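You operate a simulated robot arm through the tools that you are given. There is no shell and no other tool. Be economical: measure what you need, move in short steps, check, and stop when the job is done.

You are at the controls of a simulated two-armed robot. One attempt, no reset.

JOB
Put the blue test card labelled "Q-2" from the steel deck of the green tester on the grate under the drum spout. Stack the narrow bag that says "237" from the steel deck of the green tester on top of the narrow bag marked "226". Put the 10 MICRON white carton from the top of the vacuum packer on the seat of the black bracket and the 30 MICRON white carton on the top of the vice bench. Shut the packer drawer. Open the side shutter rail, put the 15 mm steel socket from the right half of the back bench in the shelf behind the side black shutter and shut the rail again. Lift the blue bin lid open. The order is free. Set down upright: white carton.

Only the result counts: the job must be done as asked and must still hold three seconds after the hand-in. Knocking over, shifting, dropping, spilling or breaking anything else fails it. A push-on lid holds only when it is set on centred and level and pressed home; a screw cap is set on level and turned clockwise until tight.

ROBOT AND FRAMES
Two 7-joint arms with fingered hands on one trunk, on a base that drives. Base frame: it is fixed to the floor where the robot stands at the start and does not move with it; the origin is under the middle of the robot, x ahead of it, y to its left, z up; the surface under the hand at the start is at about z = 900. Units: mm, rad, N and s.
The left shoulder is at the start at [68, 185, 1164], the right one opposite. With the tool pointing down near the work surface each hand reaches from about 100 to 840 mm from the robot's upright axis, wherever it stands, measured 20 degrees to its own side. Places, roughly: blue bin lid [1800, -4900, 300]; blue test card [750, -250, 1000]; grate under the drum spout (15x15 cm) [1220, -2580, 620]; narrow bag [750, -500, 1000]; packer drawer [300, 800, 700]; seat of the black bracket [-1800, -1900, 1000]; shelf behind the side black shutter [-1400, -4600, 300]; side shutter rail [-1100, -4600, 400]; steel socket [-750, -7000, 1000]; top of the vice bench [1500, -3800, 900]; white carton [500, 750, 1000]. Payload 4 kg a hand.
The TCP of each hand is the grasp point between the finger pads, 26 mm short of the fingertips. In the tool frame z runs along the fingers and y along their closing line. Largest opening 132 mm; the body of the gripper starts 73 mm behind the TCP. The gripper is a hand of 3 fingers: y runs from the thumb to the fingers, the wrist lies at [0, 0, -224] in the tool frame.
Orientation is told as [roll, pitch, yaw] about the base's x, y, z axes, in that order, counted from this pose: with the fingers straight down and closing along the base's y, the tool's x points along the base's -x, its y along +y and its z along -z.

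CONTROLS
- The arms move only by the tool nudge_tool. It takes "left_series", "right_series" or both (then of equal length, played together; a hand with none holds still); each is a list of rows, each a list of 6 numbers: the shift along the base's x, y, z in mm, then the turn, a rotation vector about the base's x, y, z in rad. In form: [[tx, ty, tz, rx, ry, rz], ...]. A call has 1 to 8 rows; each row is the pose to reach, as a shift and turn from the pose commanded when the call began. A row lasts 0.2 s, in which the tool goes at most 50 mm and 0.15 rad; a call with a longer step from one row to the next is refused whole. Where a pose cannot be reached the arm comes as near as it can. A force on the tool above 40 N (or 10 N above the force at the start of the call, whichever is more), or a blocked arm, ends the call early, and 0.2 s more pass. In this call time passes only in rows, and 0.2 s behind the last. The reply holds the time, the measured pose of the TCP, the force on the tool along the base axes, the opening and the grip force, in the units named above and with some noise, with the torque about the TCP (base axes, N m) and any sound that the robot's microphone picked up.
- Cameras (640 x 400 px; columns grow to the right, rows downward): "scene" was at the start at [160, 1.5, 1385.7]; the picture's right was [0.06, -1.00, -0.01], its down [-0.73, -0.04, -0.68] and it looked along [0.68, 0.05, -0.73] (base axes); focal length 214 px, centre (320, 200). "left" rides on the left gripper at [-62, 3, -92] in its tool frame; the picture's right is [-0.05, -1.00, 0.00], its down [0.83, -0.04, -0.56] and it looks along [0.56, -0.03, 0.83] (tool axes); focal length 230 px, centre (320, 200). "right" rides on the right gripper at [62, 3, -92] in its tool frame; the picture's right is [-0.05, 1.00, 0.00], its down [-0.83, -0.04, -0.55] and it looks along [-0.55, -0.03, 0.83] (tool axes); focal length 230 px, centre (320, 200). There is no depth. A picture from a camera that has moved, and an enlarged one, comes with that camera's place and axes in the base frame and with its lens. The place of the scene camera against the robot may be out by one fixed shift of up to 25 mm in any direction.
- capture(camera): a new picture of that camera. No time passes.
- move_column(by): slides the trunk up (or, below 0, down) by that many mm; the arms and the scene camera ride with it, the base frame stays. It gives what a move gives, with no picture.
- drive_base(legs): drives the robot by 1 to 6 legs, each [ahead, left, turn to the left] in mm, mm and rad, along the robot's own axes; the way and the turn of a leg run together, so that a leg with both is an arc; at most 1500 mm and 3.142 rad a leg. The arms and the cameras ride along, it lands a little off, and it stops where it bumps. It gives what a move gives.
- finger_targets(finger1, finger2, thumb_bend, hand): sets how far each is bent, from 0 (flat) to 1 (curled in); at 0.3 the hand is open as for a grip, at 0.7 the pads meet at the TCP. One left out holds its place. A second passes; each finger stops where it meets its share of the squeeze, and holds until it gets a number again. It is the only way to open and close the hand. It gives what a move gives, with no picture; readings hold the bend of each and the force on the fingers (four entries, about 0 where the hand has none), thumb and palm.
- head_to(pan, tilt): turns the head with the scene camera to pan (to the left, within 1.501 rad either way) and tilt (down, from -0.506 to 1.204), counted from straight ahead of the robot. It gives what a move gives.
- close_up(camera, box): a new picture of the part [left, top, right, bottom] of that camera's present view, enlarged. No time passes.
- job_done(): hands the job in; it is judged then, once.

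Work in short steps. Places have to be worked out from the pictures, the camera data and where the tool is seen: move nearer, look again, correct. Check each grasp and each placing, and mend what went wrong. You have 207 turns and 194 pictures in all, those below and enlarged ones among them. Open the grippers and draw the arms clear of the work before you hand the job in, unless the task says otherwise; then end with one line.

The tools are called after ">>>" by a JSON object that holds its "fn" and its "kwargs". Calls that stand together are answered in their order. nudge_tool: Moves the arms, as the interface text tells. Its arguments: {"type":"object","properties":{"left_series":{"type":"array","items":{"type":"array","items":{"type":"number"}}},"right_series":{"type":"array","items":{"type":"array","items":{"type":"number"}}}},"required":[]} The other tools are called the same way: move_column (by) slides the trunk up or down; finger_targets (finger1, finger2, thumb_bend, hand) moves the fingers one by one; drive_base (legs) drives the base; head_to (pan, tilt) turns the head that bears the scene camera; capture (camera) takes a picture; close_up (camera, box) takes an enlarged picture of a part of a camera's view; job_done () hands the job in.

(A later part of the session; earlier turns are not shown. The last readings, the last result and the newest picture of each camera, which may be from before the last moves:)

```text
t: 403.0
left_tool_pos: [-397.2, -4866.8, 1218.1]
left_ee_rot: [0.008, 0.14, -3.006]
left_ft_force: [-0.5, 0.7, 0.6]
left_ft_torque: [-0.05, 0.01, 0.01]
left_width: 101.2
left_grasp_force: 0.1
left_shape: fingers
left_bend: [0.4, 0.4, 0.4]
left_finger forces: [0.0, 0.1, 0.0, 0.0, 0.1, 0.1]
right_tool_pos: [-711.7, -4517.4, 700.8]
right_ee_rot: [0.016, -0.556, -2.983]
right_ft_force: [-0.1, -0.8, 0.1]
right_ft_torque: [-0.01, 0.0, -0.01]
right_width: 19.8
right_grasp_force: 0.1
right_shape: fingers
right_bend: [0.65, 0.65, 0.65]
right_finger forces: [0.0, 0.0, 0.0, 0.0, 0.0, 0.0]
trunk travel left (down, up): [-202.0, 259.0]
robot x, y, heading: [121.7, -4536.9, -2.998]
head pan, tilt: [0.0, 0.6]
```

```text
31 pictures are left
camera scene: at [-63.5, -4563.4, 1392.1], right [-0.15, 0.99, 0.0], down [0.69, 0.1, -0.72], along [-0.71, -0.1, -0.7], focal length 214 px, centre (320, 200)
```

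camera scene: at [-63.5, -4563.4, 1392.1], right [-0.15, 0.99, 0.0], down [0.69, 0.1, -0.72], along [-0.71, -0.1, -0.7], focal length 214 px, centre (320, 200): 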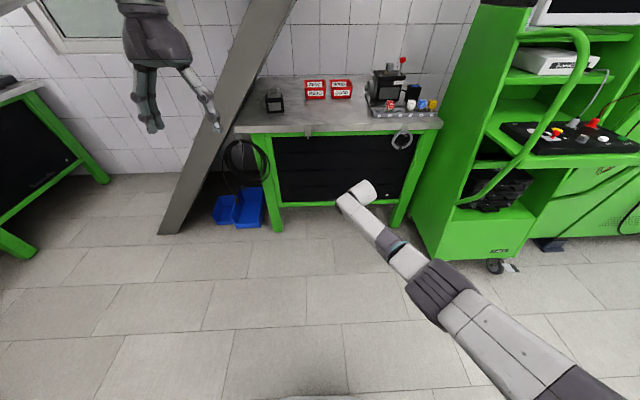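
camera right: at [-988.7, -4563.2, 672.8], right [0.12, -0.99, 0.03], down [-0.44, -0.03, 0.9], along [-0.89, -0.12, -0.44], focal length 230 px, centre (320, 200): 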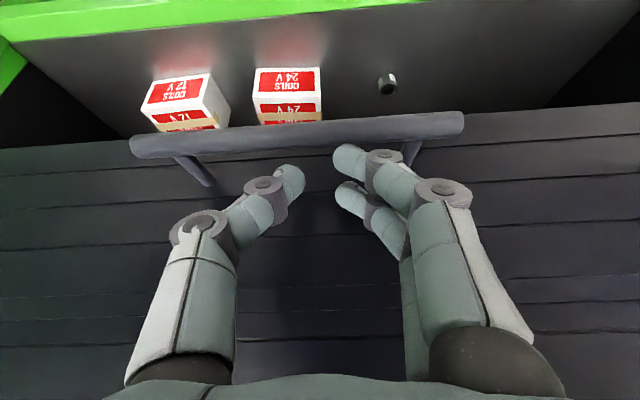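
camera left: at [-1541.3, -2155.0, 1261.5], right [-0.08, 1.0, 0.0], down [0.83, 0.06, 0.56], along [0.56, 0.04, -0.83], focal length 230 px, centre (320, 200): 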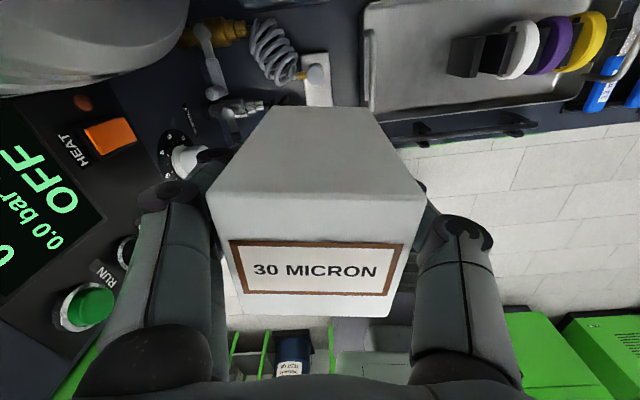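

The shutter is shut. I retry levelling the right hand with smaller steps, then drive to the green tester.

>>> {"fn": "nudge_tool", "kwargs": {"right_series": [[5, 0, 40, 0.012, -0.08, 0], [15, 0, 80, 0.024, -0.16, 0], [25, 0, 120, 0.036, -0.24, 0], [40, 0, 160, 0.048, -0.32, 0], [55, 0, 200, 0.06, -0.4, 0], [70, 0, 240, 0.07, -0.48, 0], [85, 0, 280, 0.08, -0.55, 0], [100, 0, 320, 0.08, -0.55, 0]], "left_series": [[0, 0, 20, 0.004, -0.02, 0], [0, 0, 30, 0.008, -0.04, 0], [0, 0, 30, 0.012, -0.06, 0], [0, 0, 30, 0.015, -0.08, 0], [0, 0, 30, 0.018, -0.1, 0], [0, 0, 30, 0.02, -0.12, 0], [0, 0, 30, 0.021, -0.138, 0], [0, 0, 30, 0.021, -0.138, 0]]}}

>>> {"fn": "drive_base", "kwargs": {"legs": [[0, 0, -1.571], [1500, 0, 0], [1500, 0, 0], [950, 150, 0], [0, 0, -1.571]]}}

>>> {"fn": "head_to", "kwargs": {"pan": 0, "tilt": 0.55}}

>>> {"fn": "capture", "kwargs": {"camera": "scene"}}

```text
t: 404.8
left_tool_pos: [-396.0, -4863.0, 1247.8]
left_ee_rot: [0.006, 0.28, -3.008]
left_ft_force: [0.2, -0.3, 0.0]
left_ft_torque: [-0.05, -0.03, 0.0]
left_width: 101.7
left_grasp_force: 0.0
left_shape: fingers
left_bend: [0.4, 0.4, 0.4]
left_finger forces: [0.0, 0.1, 0.0, 0.0, 0.0, 0.0]
right_tool_pos: [-612.8, -4513.8, 1022.3]
right_ee_rot: [0.025, -0.001, -2.986]
right_ft_force: [-0.4, 0.4, 0.6]
right_ft_torque: [-0.02, 0.03, 0.0]
right_width: 19.4
right_grasp_force: 0.2
right_shape: fingers
right_bend: [0.65, 0.65, 0.65]
right_finger forces: [0.0, 0.1, 0.0, 0.0, 0.1, 0.1]
trunk travel left (down, up): [-202.0, 259.0]
robot x, y, heading: [127.4, -4535.6, -3.002]
head pan, tilt: [0.0, 0.6]
```

```text
t: 431.6
left_tool_pos: [-31.9, -337.4, 1247.7]
left_ee_rot: [0.005, 0.279, 0.095]
left_ft_force: [-0.3, -0.6, 0.3]
left_ft_torque: [0.0, 0.03, 0.03]
left_width: 101.4
left_grasp_force: 0.0
left_shape: fingers
left_bend: [0.4, 0.4, 0.4]
left_finger forces: [0.0, 0.1, 0.0, 0.0, 0.1, 0.0]
right_tool_pos: [172.5, -695.7, 1021.2]
right_ee_rot: [0.022, 0.0, 0.119]
right_ft_force: [0.6, -0.3, 0.0]
right_ft_torque: [0.02, -0.01, -0.02]
right_width: 19.5
right_grasp_force: 0.0
right_shape: fingers
right_bend: [0.65, 0.65, 0.65]
right_finger forces: [0.0, 0.0, 0.0, 0.0, 0.1, 0.1]
trunk travel left (down, up): [-202.0, 259.0]
robot x, y, heading: [-562.1, -647.7, 0.109]
head pan, tilt: [0.0, 0.6]
```

```text
t: 432.2
left_tool_pos: [-32.1, -337.8, 1247.8]
left_ee_rot: [0.005, 0.279, 0.097]
left_ft_force: [-0.4, 0.1, 0.1]
left_ft_torque: [0.02, 0.0, 0.0]
left_width: 101.5
left_grasp_force: 0.0
left_shape: fingers
left_bend: [0.4, 0.4, 0.4]
left_finger forces: [0.0, 0.0, 0.0, 0.0, 0.0, 0.0]
right_tool_pos: [171.7, -695.8, 1021.9]
right_ee_rot: [0.023, -0.002, 0.119]
right_ft_force: [-0.1, 0.8, 0.4]
right_ft_torque: [-0.03, 0.01, 0.0]
right_width: 19.4
right_grasp_force: 0.0
right_shape: fingers
right_bend: [0.65, 0.65, 0.65]
right_finger forces: [0.0, 0.1, 0.1, 0.0, 0.0, 0.0]
trunk travel left (down, up): [-202.0, 259.0]
robot x, y, heading: [-565.6, -650.4, 0.109]
head pan, tilt: [0.0, 0.55]
```

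```text
30 pictures are left
camera scene: at [-402.9, -634.0, 1396.3], right [0.11, -0.99, 0.0], down [-0.66, -0.07, -0.75], along [0.75, 0.08, -0.66], focal length 214 px, centre (320, 200)
```

scene: 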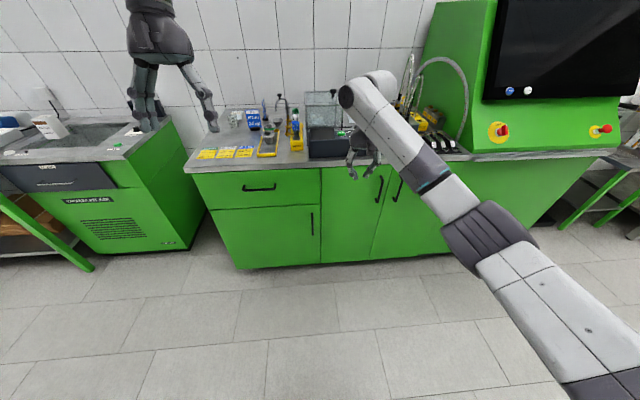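

I zoom in on the deck to look for bag 226.

>>> {"fn": "close_up", "kwargs": {"camera": "scene", "box": [200, 70, 480, 180]}}

```text
2.29 times, centred on (340, 125) of scene
camera zoom: at [-402.9, -634.0, 1396.3], right [0.11, -0.99, 0.0], down [-0.66, -0.07, -0.75], along [0.75, 0.08, -0.66], focal length 490 px, centre (274, 371)
```

zoom: 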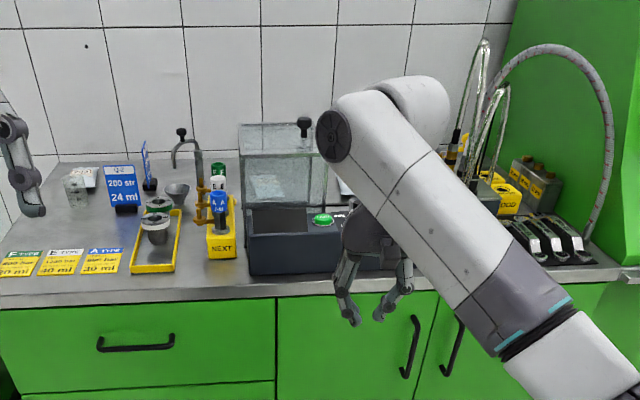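

A white flat thing lies right of the plexiglass box. I raise the right hand, level the left, and drive up to the tester.

>>> {"fn": "nudge_tool", "kwargs": {"right_series": [[0, 0, 45, 0, 0, 0], [-10, 0, 90, 0, 0, 0], [-25, 0, 135, 0, 0, 0], [-40, 0, 180, 0, 0, 0], [-60, 0, 220, 0, 0, 0]], "left_series": [[0, 0, 0, 0.006, -0.056, 0], [0, 0, 0, 0.012, -0.112, 0], [0, 0, 0, 0.018, -0.168, 0], [0, 0, 0, 0.023, -0.224, 0], [0, 0, 0, 0.027, -0.278, 0]]}}

>>> {"fn": "drive_base", "kwargs": {"legs": [[520, 40, 0.078]]}}

>>> {"fn": "head_to", "kwargs": {"pan": -0.25, "tilt": 0.7}}

>>> {"fn": "capture", "kwargs": {"camera": "scene"}}

```text
t: 433.4
left_tool_pos: [-34.3, -337.3, 1250.2]
left_ee_rot: [0.003, -0.003, 0.095]
left_ft_force: [-0.4, 0.4, -0.3]
left_ft_torque: [-0.01, -0.02, 0.0]
left_width: 101.6
left_grasp_force: 0.0
left_shape: fingers
left_bend: [0.4, 0.4, 0.4]
left_finger forces: [0.1, 0.0, 0.1, 0.0, 0.0, 0.0]
right_tool_pos: [109.4, -695.8, 1244.0]
right_ee_rot: [0.02, -0.002, 0.117]
right_ft_force: [0.5, 0.3, -0.2]
right_ft_torque: [0.01, -0.03, 0.0]
right_width: 19.6
right_grasp_force: 0.2
right_shape: fingers
right_bend: [0.65, 0.65, 0.65]
right_finger forces: [0.1, 0.1, 0.1, 0.0, 0.0, 0.1]
trunk travel left (down, up): [-202.0, 259.0]
robot x, y, heading: [-563.1, -648.1, 0.112]
head pan, tilt: [0.0, 0.55]
```

```text
t: 436.4
left_tool_pos: [445.2, -175.0, 1248.5]
left_ee_rot: [0.006, 0.0, 0.182]
left_ft_force: [0.0, 0.2, -0.1]
left_ft_torque: [0.01, 0.01, -0.01]
left_width: 101.7
left_grasp_force: 0.1
left_shape: fingers
left_bend: [0.4, 0.4, 0.4]
left_finger forces: [0.0, 0.1, 0.0, 0.0, 0.0, 0.1]
right_tool_pos: [619.4, -518.7, 1241.6]
right_ee_rot: [0.021, -0.004, 0.204]
right_ft_force: [-0.5, 0.2, -0.3]
right_ft_torque: [-0.01, 0.02, 0.0]
right_width: 19.7
right_grasp_force: 0.1
right_shape: fingers
right_bend: [0.65, 0.65, 0.65]
right_finger forces: [0.0, 0.0, 0.0, 0.0, 0.1, 0.0]
trunk travel left (down, up): [-202.0, 259.0]
robot x, y, heading: [-57.9, -528.2, 0.196]
head pan, tilt: [0.0, 0.55]
```

```text
t: 437.2
left_tool_pos: [444.7, -174.1, 1247.6]
left_ee_rot: [0.006, 0.0, 0.181]
left_ft_force: [-0.4, 0.2, 0.2]
left_ft_torque: [0.02, 0.02, 0.0]
left_width: 101.4
left_grasp_force: 0.0
left_shape: fingers
left_bend: [0.4, 0.4, 0.4]
left_finger forces: [0.0, 0.0, 0.0, 0.1, 0.1, 0.1]
right_tool_pos: [620.7, -517.3, 1241.7]
right_ee_rot: [0.022, -0.002, 0.207]
right_ft_force: [0.2, 0.1, -0.5]
right_ft_torque: [-0.01, 0.02, -0.03]
right_width: 19.5
right_grasp_force: 0.0
right_shape: fingers
right_bend: [0.65, 0.65, 0.65]
right_finger forces: [0.0, 0.0, 0.1, 0.0, 0.0, 0.1]
trunk travel left (down, up): [-202.0, 259.0]
robot x, y, heading: [-57.4, -529.2, 0.196]
head pan, tilt: [-0.25, 0.7]
```

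```text
28 pictures are left
camera scene: at [96.1, -522.4, 1384.7], right [-0.05, -1.0, 0.04], down [-0.76, 0.01, -0.65], along [0.64, -0.07, -0.76], focal length 214 px, centre (320, 200)
```

scene: 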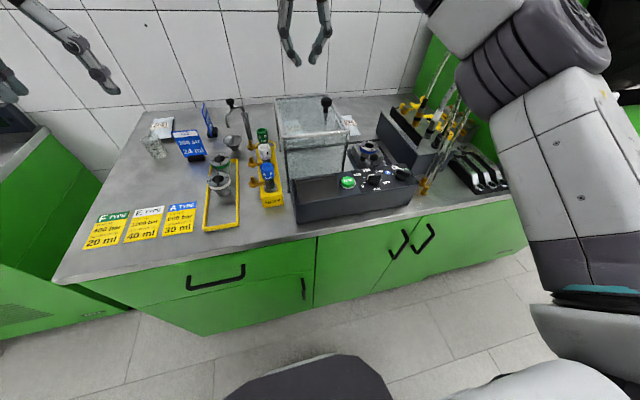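

>>> {"fn": "close_up", "kwargs": {"camera": "scene", "box": [220, 90, 380, 190]}}

```text
4.00 times, centred on (300, 140) of scene
camera zoom: at [96.1, -522.4, 1384.7], right [-0.05, -1.0, 0.04], down [-0.76, 0.01, -0.65], along [0.64, -0.07, -0.76], focal length 858 px, centre (400, 440)
```

zoom: 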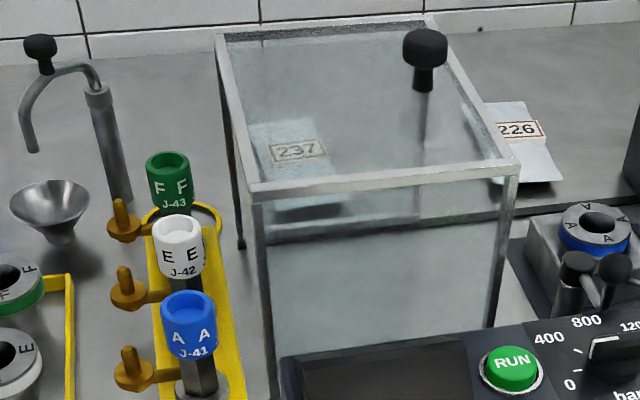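

Found: bag 226 lies right of the plexiglass box, 237 behind-left of it at about (855, -480). I drive in, open the right hand, and move above 237.

>>> {"fn": "drive_base", "kwargs": {"legs": [[0, -57, 0], [125, 0, 0]]}}

>>> {"fn": "finger_targets", "kwargs": {"hand": "right", "finger1": 0.4, "finger2": 0.4, "thumb_bend": 0.4}}

>>> {"fn": "nudge_tool", "kwargs": {"right_series": [[20, 15, 0, -0.005, 0, 0], [40, 30, 0, -0.01, 0, 0], [60, 45, -10, -0.015, 0, 0], [80, 60, -20, -0.02, 0, -0.01]]}}

>>> {"fn": "capture", "kwargs": {"camera": "right"}}

```text
t: 439.0
left_tool_pos: [582.2, -207.2, 1249.2]
left_ee_rot: [0.004, -0.001, 0.179]
left_ft_force: [0.0, 0.1, 0.4]
left_ft_torque: [0.03, 0.01, 0.0]
left_width: 101.4
left_grasp_force: 0.0
left_shape: fingers
left_bend: [0.4, 0.4, 0.4]
left_finger forces: [0.0, 0.0, 0.0, 0.0, 0.1, 0.0]
right_tool_pos: [755.3, -552.3, 1243.2]
right_ee_rot: [0.022, -0.003, 0.203]
right_ft_force: [0.3, -0.2, -0.3]
right_ft_torque: [-0.03, 0.01, -0.03]
right_width: 19.8
right_grasp_force: 0.0
right_shape: fingers
right_bend: [0.65, 0.65, 0.65]
right_finger forces: [0.0, 0.0, 0.1, 0.0, 0.0, 0.1]
trunk travel left (down, up): [-202.0, 259.0]
robot x, y, heading: [76.8, -562.0, 0.193]
head pan, tilt: [-0.25, 0.7]
```

```text
t: 440.0
left_tool_pos: [581.9, -207.6, 1248.6]
left_ee_rot: [0.006, -0.002, 0.178]
left_ft_force: [-0.4, 0.4, 0.7]
left_ft_torque: [0.0, 0.03, -0.01]
left_width: 101.6
left_grasp_force: 0.0
left_shape: fingers
left_bend: [0.4, 0.4, 0.4]
left_finger forces: [0.1, 0.0, 0.1, 0.0, 0.1, 0.0]
right_tool_pos: [755.6, -552.2, 1242.5]
right_ee_rot: [0.023, -0.003, 0.203]
right_ft_force: [0.3, 0.2, -0.6]
right_ft_torque: [-0.02, -0.06, -0.03]
right_width: 100.5
right_grasp_force: 0.0
right_shape: fingers
right_bend: [0.4, 0.4, 0.4]
right_finger forces: [0.0, 0.1, 0.0, 0.1, 0.0, 0.0]
trunk travel left (down, up): [-202.0, 259.0]
robot x, y, heading: [77.6, -564.9, 0.196]
head pan, tilt: [-0.25, 0.7]
```

```text
t: 441.0
left_tool_pos: [582.6, -207.2, 1248.4]
left_ee_rot: [0.002, -0.001, 0.18]
left_ft_force: [-0.1, -0.2, 0.6]
left_ft_torque: [0.02, 0.06, -0.02]
left_width: 101.6
left_grasp_force: 0.2
left_shape: fingers
left_bend: [0.4, 0.4, 0.4]
left_finger forces: [0.1, 0.0, 0.0, 0.0, 0.1, 0.0]
right_tool_pos: [794.6, -521.5, 1232.0]
right_ee_rot: [0.006, -0.001, 0.199]
right_ft_force: [0.0, 0.9, -1.1]
right_ft_torque: [-0.05, 0.0, -0.02]
right_width: 101.1
right_grasp_force: 0.2
right_shape: fingers
right_bend: [0.4, 0.4, 0.4]
right_finger forces: [0.0, 0.1, 0.0, 0.0, 0.1, 0.0]
right hand out of reach, approached as far as the arm can: row 2, 3, 4
trunk travel left (down, up): [-202.0, 259.0]
robot x, y, heading: [75.5, -562.0, 0.197]
head pan, tilt: [-0.25, 0.7]
```

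```text
26 pictures are left
camera right: at [735.2, -531.2, 1324.1], right [-0.15, 0.99, 0.01], down [0.82, 0.12, 0.55], along [0.55, 0.09, -0.83], focal length 230 px, centre (320, 200)
```

right: 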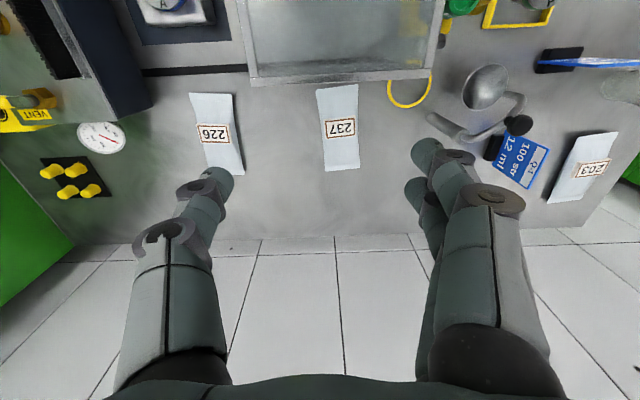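

Both bags are clear in view: 237 at (850, -475) turned 0.27 rad, 226 at (894, -688) turned 0.10. I raise the trunk a bit so the forearm clears the box, nudge the base ahead, and descend toward 237.

>>> {"fn": "move_column", "kwargs": {"by": 90}}

>>> {"fn": "drive_base", "kwargs": {"legs": [[35, 0, 0]]}}

>>> {"fn": "nudge_tool", "kwargs": {"right_series": [[0, 8, -40, 0, 0, 0.01], [2, 16, -80, 0, 0, 0.02], [5, 24, -120, 0, 0, 0.03], [10, 30, -160, 0, 0, 0.045], [16, 36, -200, 0, 0, 0.06], [22, 39, -240, 0, 0, 0.07]]}}

>>> {"fn": "capture", "kwargs": {"camera": "right"}}

```text
t: 442.3
left_tool_pos: [583.0, -206.4, 1338.4]
left_ee_rot: [0.006, 0.0, 0.18]
left_ft_force: [0.4, 0.2, -0.5]
left_ft_torque: [0.03, -0.01, -0.01]
left_width: 101.7
left_grasp_force: 0.0
left_shape: fingers
left_bend: [0.4, 0.4, 0.4]
left_finger forces: [0.0, 0.1, 0.1, 0.0, 0.0, 0.0]
right_tool_pos: [756.6, -529.1, 1387.6]
right_ee_rot: [0.001, -0.091, 0.193]
right_ft_force: [-0.1, -0.3, -1.2]
right_ft_torque: [0.02, 0.0, 0.01]
right_width: 101.1
right_grasp_force: 0.1
right_shape: fingers
right_bend: [0.4, 0.4, 0.4]
right_finger forces: [0.1, 0.1, 0.0, 0.0, 0.0, 0.0]
trunk travel left (down, up): [-292.0, 169.0]
robot x, y, heading: [79.0, -563.2, 0.191]
head pan, tilt: [-0.25, 0.7]
```

```text
t: 443.1
left_tool_pos: [609.0, -201.2, 1343.2]
left_ee_rot: [0.005, -0.008, 0.181]
left_ft_force: [-0.2, -0.3, 0.7]
left_ft_torque: [0.04, -0.09, -0.03]
left_width: 101.8
left_grasp_force: 0.0
left_shape: fingers
left_bend: [0.4, 0.4, 0.4]
left_finger forces: [0.1, 0.1, 0.1, 0.1, 0.1, 0.0]
right_tool_pos: [781.7, -524.2, 1393.4]
right_ee_rot: [0.001, -0.1, 0.194]
right_ft_force: [-1.7, -0.6, 0.5]
right_ft_torque: [0.03, -0.07, 0.02]
right_width: 101.0
right_grasp_force: 0.0
right_shape: fingers
right_bend: [0.4, 0.4, 0.4]
right_finger forces: [0.0, 0.1, 0.0, 0.0, 0.1, 0.0]
trunk travel left (down, up): [-292.0, 169.0]
robot x, y, heading: [112.7, -558.5, 0.193]
head pan, tilt: [-0.25, 0.7]
```

```text
t: 444.5
left_tool_pos: [617.5, -200.6, 1339.0]
left_ee_rot: [0.003, 0.002, 0.179]
left_ft_force: [-0.6, 0.5, 0.4]
left_ft_torque: [0.07, -0.02, 0.0]
left_width: 101.2
left_grasp_force: 0.1
left_shape: fingers
left_bend: [0.4, 0.4, 0.4]
left_finger forces: [0.1, 0.0, 0.0, 0.1, 0.1, 0.0]
right_tool_pos: [813.9, -482.1, 1147.2]
right_ee_rot: [0.002, -0.094, 0.263]
right_ft_force: [0.0, 0.4, 0.2]
right_ft_torque: [0.0, 0.01, -0.01]
right_width: 101.0
right_grasp_force: 0.0
right_shape: fingers
right_bend: [0.4, 0.4, 0.4]
right_finger forces: [0.0, 0.1, 0.0, 0.1, 0.0, 0.1]
trunk travel left (down, up): [-292.0, 169.0]
robot x, y, heading: [111.1, -554.6, 0.191]
head pan, tilt: [-0.25, 0.7]
```

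```text
25 pictures are left
camera right: at [746.1, -498.2, 1233.5], right [-0.21, 0.98, 0.01], down [0.76, 0.16, 0.63], along [0.61, 0.14, -0.78], focal length 230 px, centre (320, 200)
```

right: 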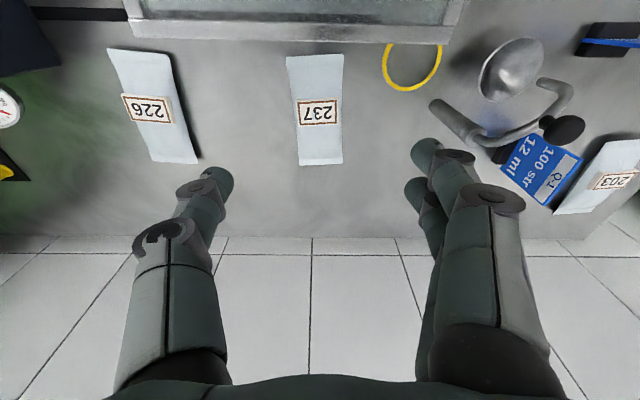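

Well aligned. I level the hand and descend onto bag 237.

>>> {"fn": "nudge_tool", "kwargs": {"right_series": [[8, 1, -40, -0.005, 0.02, 0], [16, 2, -80, -0.01, 0.04, 0], [24, 4, -120, -0.016, 0.06, 0], [32, 5, -160, -0.022, 0.08, 0], [38, 6, -190, -0.026, 0.091, 0], [38, 6, -207, -0.026, 0.091, 0]]}}

>>> {"fn": "capture", "kwargs": {"camera": "right"}}

```text
t: 445.9
left_tool_pos: [615.3, -200.8, 1339.3]
left_ee_rot: [0.004, -0.002, 0.18]
left_ft_force: [1.0, -0.4, -0.3]
left_ft_torque: [0.01, 0.0, 0.02]
left_width: 101.7
left_grasp_force: 0.0
left_shape: fingers
left_bend: [0.4, 0.4, 0.4]
left_finger forces: [0.1, 0.1, 0.1, 0.0, 0.1, 0.0]
right_tool_pos: [841.6, -481.6, 959.3]
right_ee_rot: [0.003, -0.001, 0.264]
right_ft_force: [0.8, 0.0, -0.1]
right_ft_torque: [-0.01, -0.01, 0.01]
right_width: 101.2
right_grasp_force: 0.0
right_shape: fingers
right_bend: [0.4, 0.4, 0.4]
right_finger forces: [0.0, 0.0, 0.0, 0.1, 0.0, 0.0]
right hand out of reach, approached as far as the arm can: row 5, 6
trunk travel left (down, up): [-292.0, 169.0]
robot x, y, heading: [111.5, -556.1, 0.198]
head pan, tilt: [-0.25, 0.7]
```

```text
24 pictures are left
camera right: at [781.1, -494.8, 1051.7], right [-0.21, 0.98, 0.0], down [0.81, 0.17, 0.55], along [0.54, 0.12, -0.83], focal length 230 px, centre (320, 200)
```

right: 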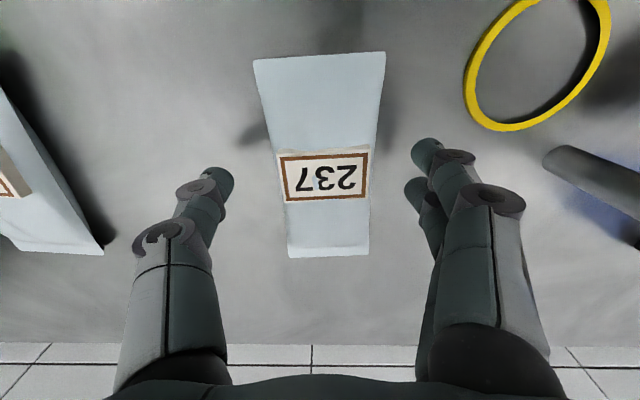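

I use the trunk to go the last 30 mm down, then close the hand.

>>> {"fn": "move_column", "kwargs": {"by": -32}}

>>> {"fn": "finger_targets", "kwargs": {"hand": "right", "finger1": 0.7, "finger2": 0.7, "thumb_bend": 0.7}}

>>> {"fn": "capture", "kwargs": {"camera": "right"}}

```text
t: 446.7
left_tool_pos: [606.3, -204.3, 1313.8]
left_ee_rot: [0.006, -0.013, 0.18]
left_ft_force: [-0.2, 0.4, 0.5]
left_ft_torque: [-0.01, 0.01, 0.01]
left_width: 101.5
left_grasp_force: 0.1
left_shape: fingers
left_bend: [0.4, 0.4, 0.4]
left_finger forces: [0.0, 0.1, 0.0, 0.0, 0.1, 0.0]
right_tool_pos: [845.9, -481.5, 962.2]
right_ee_rot: [-0.001, -0.046, 0.266]
right_ft_force: [0.2, -1.0, -0.2]
right_ft_torque: [-0.03, 0.0, -0.01]
right_width: 101.0
right_grasp_force: 0.1
right_shape: fingers
right_bend: [0.4, 0.4, 0.4]
right_finger forces: [0.0, 0.1, 0.0, 0.0, 0.0, 0.1]
trunk travel left (down, up): [-260.0, 201.0]
robot x, y, heading: [110.5, -553.1, 0.188]
head pan, tilt: [-0.25, 0.7]
```

```text
t: 447.9
left_tool_pos: [604.9, -202.6, 1308.3]
left_ee_rot: [0.003, -0.009, 0.182]
left_ft_force: [0.7, 0.1, 0.0]
left_ft_torque: [0.0, -0.02, 0.0]
left_width: 101.3
left_grasp_force: 0.1
left_shape: fingers
left_bend: [0.4, 0.4, 0.4]
left_finger forces: [0.1, 0.0, 0.0, 0.0, 0.0, 0.0]
right_tool_pos: [842.8, -475.8, 962.6]
right_ee_rot: [0.001, -0.056, 0.273]
right_ft_force: [0.6, -0.6, -0.5]
right_ft_torque: [-0.02, 0.0, 0.02]
right_width: 6.1
right_grasp_force: 0.0
right_shape: fingers
right_bend: [0.7, 0.7, 0.7]
right_finger forces: [0.0, 0.0, 0.1, 0.0, 0.1, 0.1]
trunk travel left (down, up): [-260.0, 201.0]
robot x, y, heading: [110.9, -554.2, 0.194]
head pan, tilt: [-0.25, 0.7]
stopped (right hand): the arm was blocked; the commanded pose is now the measured one
```

```text
23 pictures are left
camera right: at [777.5, -491.0, 1051.1], right [-0.22, 0.98, 0.01], down [0.78, 0.17, 0.6], along [0.58, 0.14, -0.8], focal length 230 px, centre (320, 200)
```

right: 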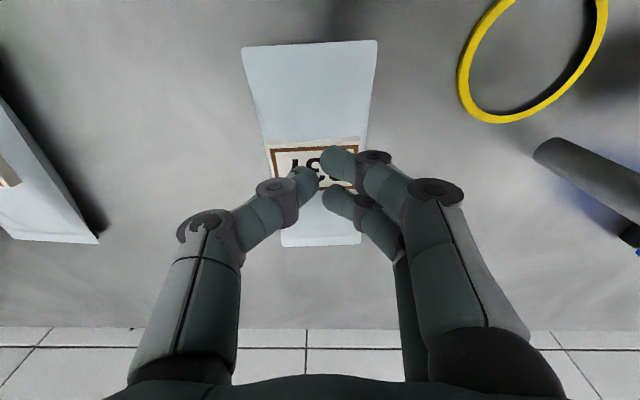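

The right forearm is blocked, evidently by the plexiglass box. I open, raise the trunk and lift the right hand away; the left arm will do this pick since its forearm comes from the other side.

>>> {"fn": "finger_targets", "kwargs": {"hand": "right", "finger1": 0.4, "finger2": 0.4, "thumb_bend": 0.4}}

>>> {"fn": "move_column", "kwargs": {"by": 60}}

>>> {"fn": "nudge_tool", "kwargs": {"right_series": [[0, 0, 45, 0, 0, 0], [0, 0, 90, 0, 0, 0], [0, 0, 135, 0, 0.01, 0], [-15, -10, 180, 0, 0.02, 0], [-30, -20, 220, 0, 0.04, 0], [-50, -30, 260, 0, 0.05, 0], [-75, -40, 295, 0, 0.05, 0], [-110, -50, 320, 0, 0.05, 0]]}}

>>> {"fn": "capture", "kwargs": {"camera": "scene"}}

```text
t: 448.9
left_tool_pos: [603.7, -202.3, 1312.4]
left_ee_rot: [0.003, -0.011, 0.179]
left_ft_force: [-0.7, -0.2, 0.9]
left_ft_torque: [-0.02, 0.0, -0.01]
left_width: 101.4
left_grasp_force: 0.1
left_shape: fingers
left_bend: [0.4, 0.4, 0.4]
left_finger forces: [0.0, 0.1, 0.0, 0.0, 0.1, 0.0]
right_tool_pos: [841.9, -476.5, 961.9]
right_ee_rot: [0.001, -0.046, 0.268]
right_ft_force: [-0.1, -1.5, -0.5]
right_ft_torque: [0.0, -0.03, 0.02]
right_width: 100.7
right_grasp_force: 0.0
right_shape: fingers
right_bend: [0.4, 0.4, 0.4]
right_finger forces: [0.1, 0.0, 0.0, 0.0, 0.1, 0.1]
trunk travel left (down, up): [-260.0, 201.0]
robot x, y, heading: [109.6, -554.4, 0.194]
head pan, tilt: [-0.25, 0.7]
```

```text
t: 449.9
left_tool_pos: [619.1, -199.5, 1364.5]
left_ee_rot: [0.004, 0.001, 0.178]
left_ft_force: [0.3, -0.3, 0.1]
left_ft_torque: [0.0, 0.03, 0.01]
left_width: 101.5
left_grasp_force: 0.1
left_shape: fingers
left_bend: [0.4, 0.4, 0.4]
left_finger forces: [0.0, 0.0, 0.1, 0.0, 0.0, 0.0]
right_tool_pos: [849.4, -477.1, 1025.4]
right_ee_rot: [0.001, -0.053, 0.268]
right_ft_force: [0.7, -1.1, 0.0]
right_ft_torque: [-0.01, 0.04, 0.0]
right_width: 101.1
right_grasp_force: 0.0
right_shape: fingers
right_bend: [0.4, 0.4, 0.4]
right_finger forces: [0.0, 0.0, 0.0, 0.0, 0.0, 0.0]
trunk travel left (down, up): [-320.0, 141.0]
robot x, y, heading: [117.9, -553.7, 0.194]
head pan, tilt: [-0.25, 0.7]
```

```text
t: 451.7
left_tool_pos: [617.0, -202.3, 1366.1]
left_ee_rot: [0.005, -0.001, 0.18]
left_ft_force: [-0.2, -0.1, 0.2]
left_ft_torque: [0.02, 0.0, 0.01]
left_width: 101.5
left_grasp_force: 0.0
left_shape: fingers
left_bend: [0.4, 0.4, 0.4]
left_finger forces: [0.1, 0.0, 0.1, 0.1, 0.0, 0.0]
right_tool_pos: [804.9, -555.7, 1340.2]
right_ee_rot: [0.016, -0.005, 0.267]
right_ft_force: [0.5, -0.5, 0.0]
right_ft_torque: [-0.03, 0.03, -0.01]
right_width: 101.7
right_grasp_force: 0.1
right_shape: fingers
right_bend: [0.4, 0.4, 0.4]
right_finger forces: [0.1, 0.0, 0.0, 0.0, 0.0, 0.0]
right hand out of reach, approached as far as the arm can: row 3, 6, 7, 8
trunk travel left (down, up): [-320.0, 141.0]
robot x, y, heading: [112.2, -552.8, 0.191]
head pan, tilt: [-0.25, 0.7]
```

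```text
22 pictures are left
camera scene: at [203.5, -562.8, 1521.1], right [-0.06, -1.0, 0.01], down [-0.68, 0.03, -0.73], along [0.73, -0.05, -0.68], focal length 214 px, centre (320, 200)
```

scene: 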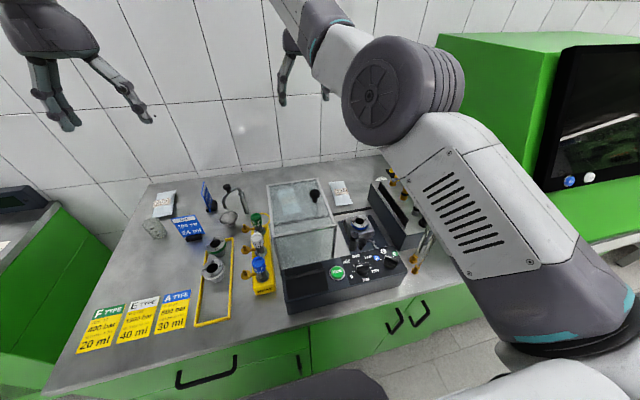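

The right elbow had flipped inward, hence the block; the box is intact. I shift the base right, lower the trunk a bit, and bring the left hand over 237.

>>> {"fn": "drive_base", "kwargs": {"legs": [[0, -150, 0]]}}

>>> {"fn": "move_column", "kwargs": {"by": -70}}

>>> {"fn": "nudge_tool", "kwargs": {"left_series": [[20, -10, -20, 0, 0, 0.01], [45, -25, -45, 0, 0, 0.02], [72, -42, -72, 0, 0, 0.03], [100, -60, -100, 0, 0, 0.04], [128, -78, -128, 0, 0, 0.05], [156, -96, -156, 0, 0, 0.06], [182, -112, -186, 0, 0, 0.07], [206, -126, -216, 0, 0, 0.075]]}}

>>> {"fn": "capture", "kwargs": {"camera": "left"}}

```text
t: 453.1
left_tool_pos: [643.3, -343.0, 1366.8]
left_ee_rot: [0.0, -0.003, 0.181]
left_ft_force: [0.7, 1.0, -1.1]
left_ft_torque: [0.01, 0.02, 0.03]
left_width: 101.8
left_grasp_force: 0.0
left_shape: fingers
left_bend: [0.4, 0.4, 0.4]
left_finger forces: [0.0, 0.1, 0.0, 0.1, 0.0, 0.0]
right_tool_pos: [833.6, -694.3, 1341.3]
right_ee_rot: [0.012, -0.009, 0.271]
right_ft_force: [0.9, 1.0, 0.3]
right_ft_torque: [-0.05, 0.02, -0.03]
right_width: 101.8
right_grasp_force: 0.1
right_shape: fingers
right_bend: [0.4, 0.4, 0.4]
right_finger forces: [0.1, 0.1, 0.0, 0.0, 0.0, 0.0]
trunk travel left (down, up): [-320.0, 141.0]
robot x, y, heading: [139.3, -700.5, 0.193]
head pan, tilt: [-0.25, 0.7]
```

```text
t: 454.2
left_tool_pos: [641.9, -346.0, 1298.4]
left_ee_rot: [0.003, -0.004, 0.183]
left_ft_force: [0.3, 0.3, -0.1]
left_ft_torque: [0.01, -0.03, 0.03]
left_width: 101.6
left_grasp_force: 0.1
left_shape: fingers
left_bend: [0.4, 0.4, 0.4]
left_finger forces: [0.2, 0.1, 0.1, 0.0, 0.0, 0.1]
right_tool_pos: [853.7, -691.7, 1231.9]
right_ee_rot: [0.017, 0.049, 0.27]
right_ft_force: [-0.5, 0.7, 0.6]
right_ft_torque: [0.02, 0.01, 0.01]
right_width: 101.9
right_grasp_force: 0.0
right_shape: fingers
right_bend: [0.4, 0.4, 0.4]
right_finger forces: [0.0, 0.0, 0.0, 0.0, 0.0, 0.0]
trunk travel left (down, up): [-250.0, 211.0]
robot x, y, heading: [140.8, -704.4, 0.195]
head pan, tilt: [-0.25, 0.7]
```

```text
t: 456.0
left_tool_pos: [851.0, -473.8, 1080.4]
left_ee_rot: [0.007, -0.003, 0.257]
left_ft_force: [0.4, -0.3, -0.2]
left_ft_torque: [0.02, 0.02, 0.02]
left_width: 101.5
left_grasp_force: 0.2
left_shape: fingers
left_bend: [0.4, 0.4, 0.4]
left_finger forces: [0.0, 0.0, 0.1, 0.0, 0.1, 0.1]
right_tool_pos: [854.9, -694.0, 1229.7]
right_ee_rot: [0.02, 0.051, 0.27]
right_ft_force: [-0.3, 0.1, 0.9]
right_ft_torque: [0.02, 0.04, 0.01]
right_width: 101.5
right_grasp_force: 0.1
right_shape: fingers
right_bend: [0.4, 0.4, 0.4]
right_finger forces: [0.0, 0.1, 0.1, 0.0, 0.1, 0.1]
trunk travel left (down, up): [-250.0, 211.0]
robot x, y, heading: [142.2, -698.4, 0.197]
head pan, tilt: [-0.25, 0.7]
```

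```text
21 pictures are left
camera left: at [909.3, -456.6, 1171.8], right [0.3, -0.95, -0.01], down [-0.79, -0.26, 0.55], along [-0.53, -0.16, -0.83], focal length 230 px, centre (320, 200)
```

left: 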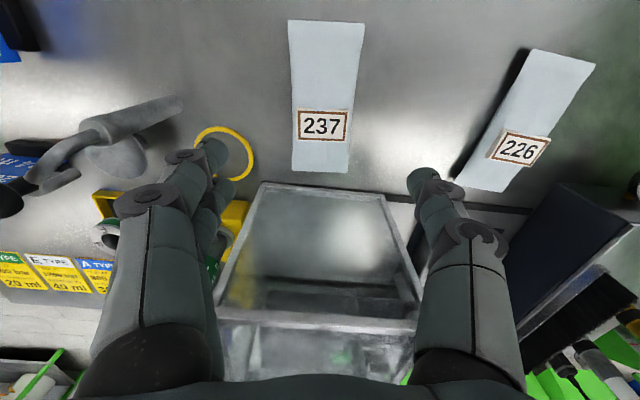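

Aligned on 237 with the left hand. I descend and close.

>>> {"fn": "nudge_tool", "kwargs": {"left_series": [[2, 0, -40, 0, 0, 0], [4, 0, -80, 0, 0, 0], [5, 0, -115, 0, 0, 0], [5, 0, -135, 0, 0, 0], [5, 0, -148, 0, 0, 0]]}}

>>> {"fn": "finger_targets", "kwargs": {"hand": "left", "finger1": 0.7, "finger2": 0.7, "thumb_bend": 0.7}}

```text
t: 457.2
left_tool_pos: [854.3, -470.6, 931.2]
left_ee_rot: [0.003, -0.003, 0.257]
left_ft_force: [0.8, -0.5, 0.1]
left_ft_torque: [0.0, 0.0, -0.01]
left_width: 101.6
left_grasp_force: 0.2
left_shape: fingers
left_bend: [0.4, 0.4, 0.4]
left_finger forces: [0.1, 0.0, 0.0, 0.1, 0.0, 0.0]
right_tool_pos: [854.4, -692.5, 1230.9]
right_ee_rot: [0.017, 0.05, 0.271]
right_ft_force: [-0.9, 0.1, -0.7]
right_ft_torque: [-0.02, 0.03, 0.02]
right_width: 101.7
right_grasp_force: 0.1
right_shape: fingers
right_bend: [0.4, 0.4, 0.4]
right_finger forces: [0.0, 0.0, 0.0, 0.0, 0.1, 0.0]
trunk travel left (down, up): [-250.0, 211.0]
robot x, y, heading: [138.9, -705.1, 0.196]
head pan, tilt: [-0.25, 0.7]
```

```text
t: 458.2
left_tool_pos: [854.5, -469.3, 933.6]
left_ee_rot: [0.003, -0.001, 0.256]
left_ft_force: [0.5, -0.7, 1.1]
left_ft_torque: [0.09, 0.04, 0.0]
left_width: 63.4
left_grasp_force: 18.1
left_shape: fingers
left_bend: [0.52, 0.52, 0.56]
left_finger forces: [9.4, 10.2, 0.0, 0.0, 17.8, 0.0]
right_tool_pos: [853.3, -692.8, 1230.7]
right_ee_rot: [0.018, 0.051, 0.271]
right_ft_force: [0.0, 0.5, -0.2]
right_ft_torque: [0.03, 0.0, -0.02]
right_width: 101.7
right_grasp_force: 0.0
right_shape: fingers
right_bend: [0.4, 0.4, 0.4]
right_finger forces: [0.1, 0.0, 0.1, 0.0, 0.0, 0.0]
trunk travel left (down, up): [-250.0, 211.0]
robot x, y, heading: [139.0, -702.3, 0.197]
head pan, tilt: [-0.25, 0.7]
```

Bag 237 is gripped. I lift it while moving the right hand out of the way, then carry it over 226.

>>> {"fn": "nudge_tool", "kwargs": {"left_series": [[0, 0, 30, 0, 0, 0], [0, 0, 60, 0, 0, 0], [0, 0, 90, 0, 0, 0], [0, 0, 110, 0, 0, 0], [0, 0, 120, 0, 0, 0]], "right_series": [[0, -40, 20, 0, 0, 0], [0, -80, 40, 0, 0, 0], [0, -120, 60, 0, 0, 0], [0, -160, 75, 0, 0, 0], [0, -195, 80, 0, 0, 0]]}}

>>> {"fn": "nudge_tool", "kwargs": {"left_series": [[8, -40, 0, 0, 0, -0.02], [16, -80, 0, 0, 0, -0.04], [24, -120, 0, 0, 0, -0.06], [32, -160, 0, 0, 0, -0.08], [38, -190, 0, 0, 0, -0.1], [42, -210, 0, 0, 0, -0.11]]}}

>>> {"fn": "capture", "kwargs": {"camera": "left"}}

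```text
t: 459.4
left_tool_pos: [854.4, -472.2, 1053.7]
left_ee_rot: [0.005, -0.001, 0.256]
left_ft_force: [0.2, -0.1, -2.1]
left_ft_torque: [0.0, 0.01, -0.01]
left_width: 63.0
left_grasp_force: 17.8
left_shape: fingers
left_bend: [0.52, 0.52, 0.56]
left_finger forces: [8.9, 8.8, 0.0, 0.1, 17.5, 0.0]
right_tool_pos: [854.7, -891.7, 1311.1]
right_ee_rot: [0.019, 0.049, 0.272]
right_ft_force: [-0.3, -0.2, -0.8]
right_ft_torque: [0.02, 0.01, -0.01]
right_width: 101.9
right_grasp_force: 0.1
right_shape: fingers
right_bend: [0.4, 0.4, 0.4]
right_finger forces: [0.0, 0.1, 0.1, 0.0, 0.0, 0.0]
trunk travel left (down, up): [-250.0, 211.0]
robot x, y, heading: [143.7, -700.0, 0.197]
head pan, tilt: [-0.25, 0.7]
```

```text
t: 460.8
left_tool_pos: [836.8, -620.4, 1060.4]
left_ee_rot: [0.007, 0.001, 0.147]
left_ft_force: [-0.1, 0.0, -2.1]
left_ft_torque: [0.01, -0.06, -0.01]
left_width: 63.3
left_grasp_force: 17.5
left_shape: fingers
left_bend: [0.52, 0.52, 0.57]
left_finger forces: [8.6, 8.4, 0.0, 0.1, 17.0, 0.0]
left hand out of reach, approached as far as the arm can: row 1, 2, 3, 4, 5, 6
right_tool_pos: [853.1, -889.2, 1311.2]
right_ee_rot: [0.018, 0.049, 0.271]
right_ft_force: [0.1, -0.3, 0.5]
right_ft_torque: [0.0, 0.03, 0.02]
right_width: 101.5
right_grasp_force: 0.1
right_shape: fingers
right_bend: [0.4, 0.4, 0.4]
right_finger forces: [0.0, 0.0, 0.0, 0.0, 0.0, 0.1]
trunk travel left (down, up): [-250.0, 211.0]
robot x, y, heading: [138.4, -703.6, 0.196]
head pan, tilt: [-0.25, 0.7]
```

```text
20 pictures are left
camera left: at [897.2, -608.4, 1152.1], right [0.2, -0.98, -0.01], down [-0.81, -0.17, 0.55], along [-0.54, -0.1, -0.83], focal length 230 px, centre (320, 200)
```

left: 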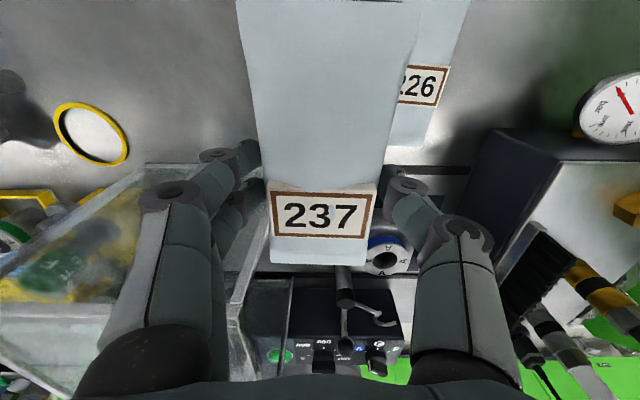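

I shift the base 75 mm right and a touch ahead to bring the bag over 226.

>>> {"fn": "drive_base", "kwargs": {"legs": [[15, -75, 0]]}}

>>> {"fn": "nudge_tool", "kwargs": {"left_series": [[15, 0, -15, 0, 0, 0], [30, 0, -30, 0, 0, 0], [44, 0, -45, 0, 0, 0]]}}

>>> {"fn": "capture", "kwargs": {"camera": "left"}}

```text
t: 461.8
left_tool_pos: [854.7, -679.4, 1060.1]
left_ee_rot: [0.01, 0.001, 0.163]
left_ft_force: [-0.3, -1.0, -1.5]
left_ft_torque: [0.04, -0.04, 0.01]
left_width: 63.1
left_grasp_force: 16.8
left_shape: fingers
left_bend: [0.52, 0.52, 0.57]
left_finger forces: [8.7, 8.3, 0.1, 0.0, 17.1, 0.1]
right_tool_pos: [874.5, -948.8, 1310.1]
right_ee_rot: [0.02, 0.048, 0.284]
right_ft_force: [0.4, -1.8, -0.8]
right_ft_torque: [0.03, 0.05, -0.01]
right_width: 101.6
right_grasp_force: 0.1
right_shape: fingers
right_bend: [0.4, 0.4, 0.4]
right_finger forces: [0.0, 0.0, 0.0, 0.0, 0.0, 0.1]
trunk travel left (down, up): [-250.0, 211.0]
robot x, y, heading: [156.6, -769.5, 0.21]
head pan, tilt: [-0.25, 0.7]
```

```text
t: 462.6
left_tool_pos: [855.7, -673.3, 1045.0]
left_ee_rot: [0.007, 0.001, 0.163]
left_ft_force: [-0.3, -1.0, -2.2]
left_ft_torque: [0.02, 0.03, 0.01]
left_width: 63.1
left_grasp_force: 17.3
left_shape: fingers
left_bend: [0.52, 0.52, 0.57]
left_finger forces: [8.7, 8.5, 0.0, 0.1, 17.1, 0.0]
left hand out of reach, approached as far as the arm can: row 1, 2, 3
right_tool_pos: [874.4, -947.6, 1310.8]
right_ee_rot: [0.019, 0.05, 0.286]
right_ft_force: [-0.1, 0.4, 0.4]
right_ft_torque: [-0.03, -0.01, 0.01]
right_width: 101.6
right_grasp_force: 0.0
right_shape: fingers
right_bend: [0.4, 0.4, 0.4]
right_finger forces: [0.0, 0.0, 0.0, 0.1, 0.0, 0.0]
trunk travel left (down, up): [-250.0, 211.0]
robot x, y, heading: [160.3, -769.7, 0.212]
head pan, tilt: [-0.25, 0.7]
```

```text
19 pictures are left
camera left: at [915.3, -662.2, 1137.8], right [0.21, -0.98, -0.01], down [-0.81, -0.18, 0.55], along [-0.54, -0.11, -0.83], focal length 230 px, centre (320, 200)
```

left: 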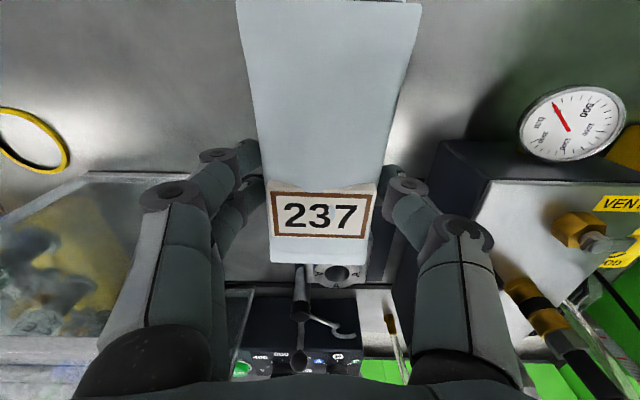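

Still short of reach; I shift right another 90 mm and lower the trunk 40 mm, which also leans the shoulders forward.

>>> {"fn": "drive_base", "kwargs": {"legs": [[10, -90, -0.015]]}}

>>> {"fn": "move_column", "kwargs": {"by": -40}}

```text
t: 463.7
left_tool_pos: [871.4, -755.6, 1046.5]
left_ee_rot: [0.01, -0.002, 0.165]
left_ft_force: [-1.0, -0.7, -1.9]
left_ft_torque: [0.04, -0.04, 0.02]
left_width: 63.2
left_grasp_force: 17.3
left_shape: fingers
left_bend: [0.52, 0.52, 0.57]
left_finger forces: [8.6, 8.5, 0.0, 0.0, 17.1, 0.1]
right_tool_pos: [890.1, -1030.6, 1310.6]
right_ee_rot: [0.019, 0.049, 0.286]
right_ft_force: [0.9, -0.7, -0.2]
right_ft_torque: [0.01, 0.01, 0.01]
right_width: 101.8
right_grasp_force: 0.1
right_shape: fingers
right_bend: [0.4, 0.4, 0.4]
right_finger forces: [0.0, 0.1, 0.0, 0.0, 0.0, 0.0]
trunk travel left (down, up): [-250.0, 211.0]
robot x, y, heading: [174.1, -850.1, 0.212]
head pan, tilt: [-0.25, 0.7]
```

```text
t: 464.5
left_tool_pos: [871.9, -754.9, 1007.7]
left_ee_rot: [0.005, -0.003, 0.163]
left_ft_force: [-0.1, 0.0, -1.5]
left_ft_torque: [0.0, -0.03, 0.01]
left_width: 63.0
left_grasp_force: 16.4
left_shape: fingers
left_bend: [0.52, 0.52, 0.57]
left_finger forces: [8.3, 8.1, 0.1, 0.1, 16.3, 0.0]
right_tool_pos: [887.0, -1029.9, 1273.1]
right_ee_rot: [0.018, 0.047, 0.285]
right_ft_force: [-0.7, 0.0, 0.6]
right_ft_torque: [0.03, -0.05, 0.0]
right_width: 101.7
right_grasp_force: 0.0
right_shape: fingers
right_bend: [0.4, 0.4, 0.4]
right_finger forces: [0.0, 0.0, 0.0, 0.0, 0.1, 0.0]
trunk travel left (down, up): [-210.0, 251.0]
robot x, y, heading: [176.7, -855.3, 0.207]
head pan, tilt: [-0.25, 0.7]
```

I move the bag back over 226's centre.

>>> {"fn": "nudge_tool", "kwargs": {"left_series": [[6, 18, 10, 0, 0, -0.005], [12, 36, 10, 0, 0, -0.01], [18, 54, 5, 0, 0, -0.015], [25, 71, 0, 0, 0, -0.02]]}}

>>> {"fn": "capture", "kwargs": {"camera": "left"}}

```text
t: 465.5
left_tool_pos: [896.5, -683.6, 1003.2]
left_ee_rot: [0.005, -0.001, 0.146]
left_ft_force: [0.3, -0.1, -1.0]
left_ft_torque: [0.05, -0.01, 0.01]
left_width: 63.1
left_grasp_force: 16.3
left_shape: fingers
left_bend: [0.52, 0.52, 0.57]
left_finger forces: [8.1, 8.0, 0.0, 0.0, 16.1, 0.1]
right_tool_pos: [890.1, -1029.0, 1270.5]
right_ee_rot: [0.019, 0.05, 0.284]
right_ft_force: [0.3, 0.3, -1.3]
right_ft_torque: [-0.04, 0.01, 0.03]
right_width: 101.5
right_grasp_force: 0.0
right_shape: fingers
right_bend: [0.4, 0.4, 0.4]
right_finger forces: [0.0, 0.0, 0.0, 0.0, 0.1, 0.1]
trunk travel left (down, up): [-210.0, 251.0]
robot x, y, heading: [176.7, -854.5, 0.21]
head pan, tilt: [-0.25, 0.7]
```

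```text
18 pictures are left
camera left: at [956.4, -673.5, 1096.1], right [0.19, -0.98, -0.01], down [-0.82, -0.17, 0.55], along [-0.54, -0.1, -0.83], focal length 230 px, centre (320, 200)
```

left: 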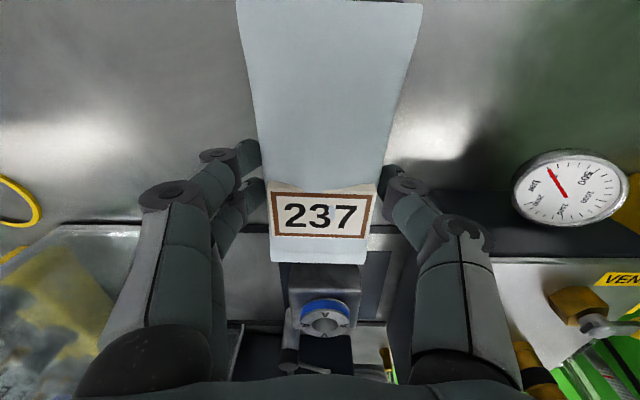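

226 is fully covered in view, so the alignment is good. I lower to contact.

>>> {"fn": "nudge_tool", "kwargs": {"left_series": [[0, 0, -18, 0, 0, 0], [0, 0, -32, 0, 0, 0], [0, 0, -40, 0, 0, 0], [0, 0, -46, 0, 0, 0], [0, 0, -51, 0, 0, 0]]}}

```text
t: 466.7
left_tool_pos: [897.0, -683.9, 955.9]
left_ee_rot: [0.006, -0.004, 0.143]
left_ft_force: [1.8, 0.9, 5.5]
left_ft_torque: [0.03, 0.0, -0.01]
left_width: 62.7
left_grasp_force: 16.2
left_shape: fingers
left_bend: [0.52, 0.52, 0.57]
left_finger forces: [8.3, 8.8, 0.1, 0.0, 16.8, 0.0]
right_tool_pos: [890.6, -1028.9, 1270.6]
right_ee_rot: [0.02, 0.049, 0.287]
right_ft_force: [0.7, -0.1, -0.4]
right_ft_torque: [-0.04, 0.0, 0.02]
right_width: 101.4
right_grasp_force: 0.0
right_shape: fingers
right_bend: [0.4, 0.4, 0.4]
right_finger forces: [0.0, 0.0, 0.1, 0.0, 0.1, 0.0]
trunk travel left (down, up): [-210.0, 251.0]
robot x, y, heading: [173.1, -854.2, 0.21]
head pan, tilt: [-0.25, 0.7]
```

Contact at the expected height. I release and lift straight up, then look.

>>> {"fn": "finger_targets", "kwargs": {"hand": "left", "finger1": 0.42, "finger2": 0.42, "thumb_bend": 0.42}}

>>> {"fn": "nudge_tool", "kwargs": {"left_series": [[0, 0, 35, 0, 0, 0], [0, 0, 75, 0, 0, 0], [-5, 0, 115, 0, 0, 0], [-15, 0, 155, 0, 0, 0], [-30, 0, 195, 0, 0, 0], [-50, 0, 225, 0, 0, 0]]}}

>>> {"fn": "capture", "kwargs": {"camera": "left"}}

```text
t: 467.7
left_tool_pos: [896.1, -683.3, 953.7]
left_ee_rot: [0.007, -0.001, 0.143]
left_ft_force: [-0.2, -0.2, 0.8]
left_ft_torque: [0.02, 0.02, 0.01]
left_width: 94.2
left_grasp_force: 0.1
left_shape: fingers
left_bend: [0.42, 0.42, 0.42]
left_finger forces: [0.0, 0.1, 0.0, 0.1, 0.1, 0.0]
right_tool_pos: [890.8, -1029.3, 1270.5]
right_ee_rot: [0.019, 0.049, 0.286]
right_ft_force: [0.8, 0.4, 0.3]
right_ft_torque: [0.03, 0.05, 0.02]
right_width: 101.7
right_grasp_force: 0.0
right_shape: fingers
right_bend: [0.4, 0.4, 0.4]
right_finger forces: [0.0, 0.1, 0.0, 0.0, 0.1, 0.0]
trunk travel left (down, up): [-210.0, 251.0]
robot x, y, heading: [175.1, -854.6, 0.213]
head pan, tilt: [-0.25, 0.7]
```

```text
t: 469.1
left_tool_pos: [858.0, -684.5, 1173.7]
left_ee_rot: [0.009, 0.001, 0.142]
left_ft_force: [-0.2, 0.2, -0.5]
left_ft_torque: [0.01, -0.03, 0.02]
left_width: 94.3
left_grasp_force: 0.0
left_shape: fingers
left_bend: [0.42, 0.42, 0.42]
left_finger forces: [0.0, 0.0, 0.0, 0.0, 0.0, 0.0]
left hand out of reach, approached as far as the arm can: row 6
right_tool_pos: [889.6, -1029.8, 1270.7]
right_ee_rot: [0.019, 0.049, 0.284]
right_ft_force: [0.0, -0.1, 0.8]
right_ft_torque: [-0.01, -0.02, 0.02]
right_width: 101.8
right_grasp_force: 0.1
right_shape: fingers
right_bend: [0.4, 0.4, 0.4]
right_finger forces: [0.0, 0.0, 0.1, 0.0, 0.0, 0.0]
trunk travel left (down, up): [-210.0, 251.0]
robot x, y, heading: [173.3, -852.4, 0.215]
head pan, tilt: [-0.25, 0.7]
```

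```text
17 pictures are left
camera left: at [918.6, -674.6, 1266.1], right [0.19, -0.98, -0.01], down [-0.81, -0.17, 0.56], along [-0.55, -0.1, -0.83], focal length 230 px, centre (320, 200)
```

left: 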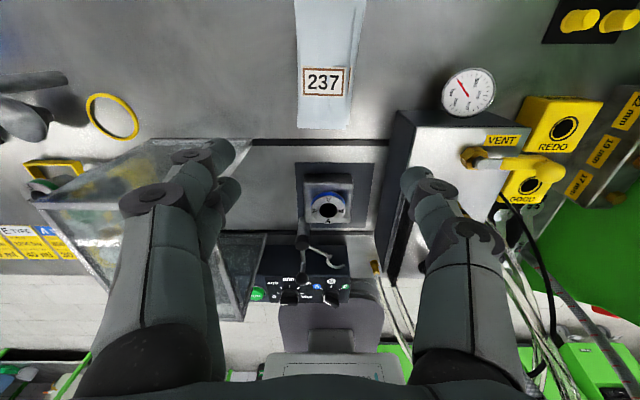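

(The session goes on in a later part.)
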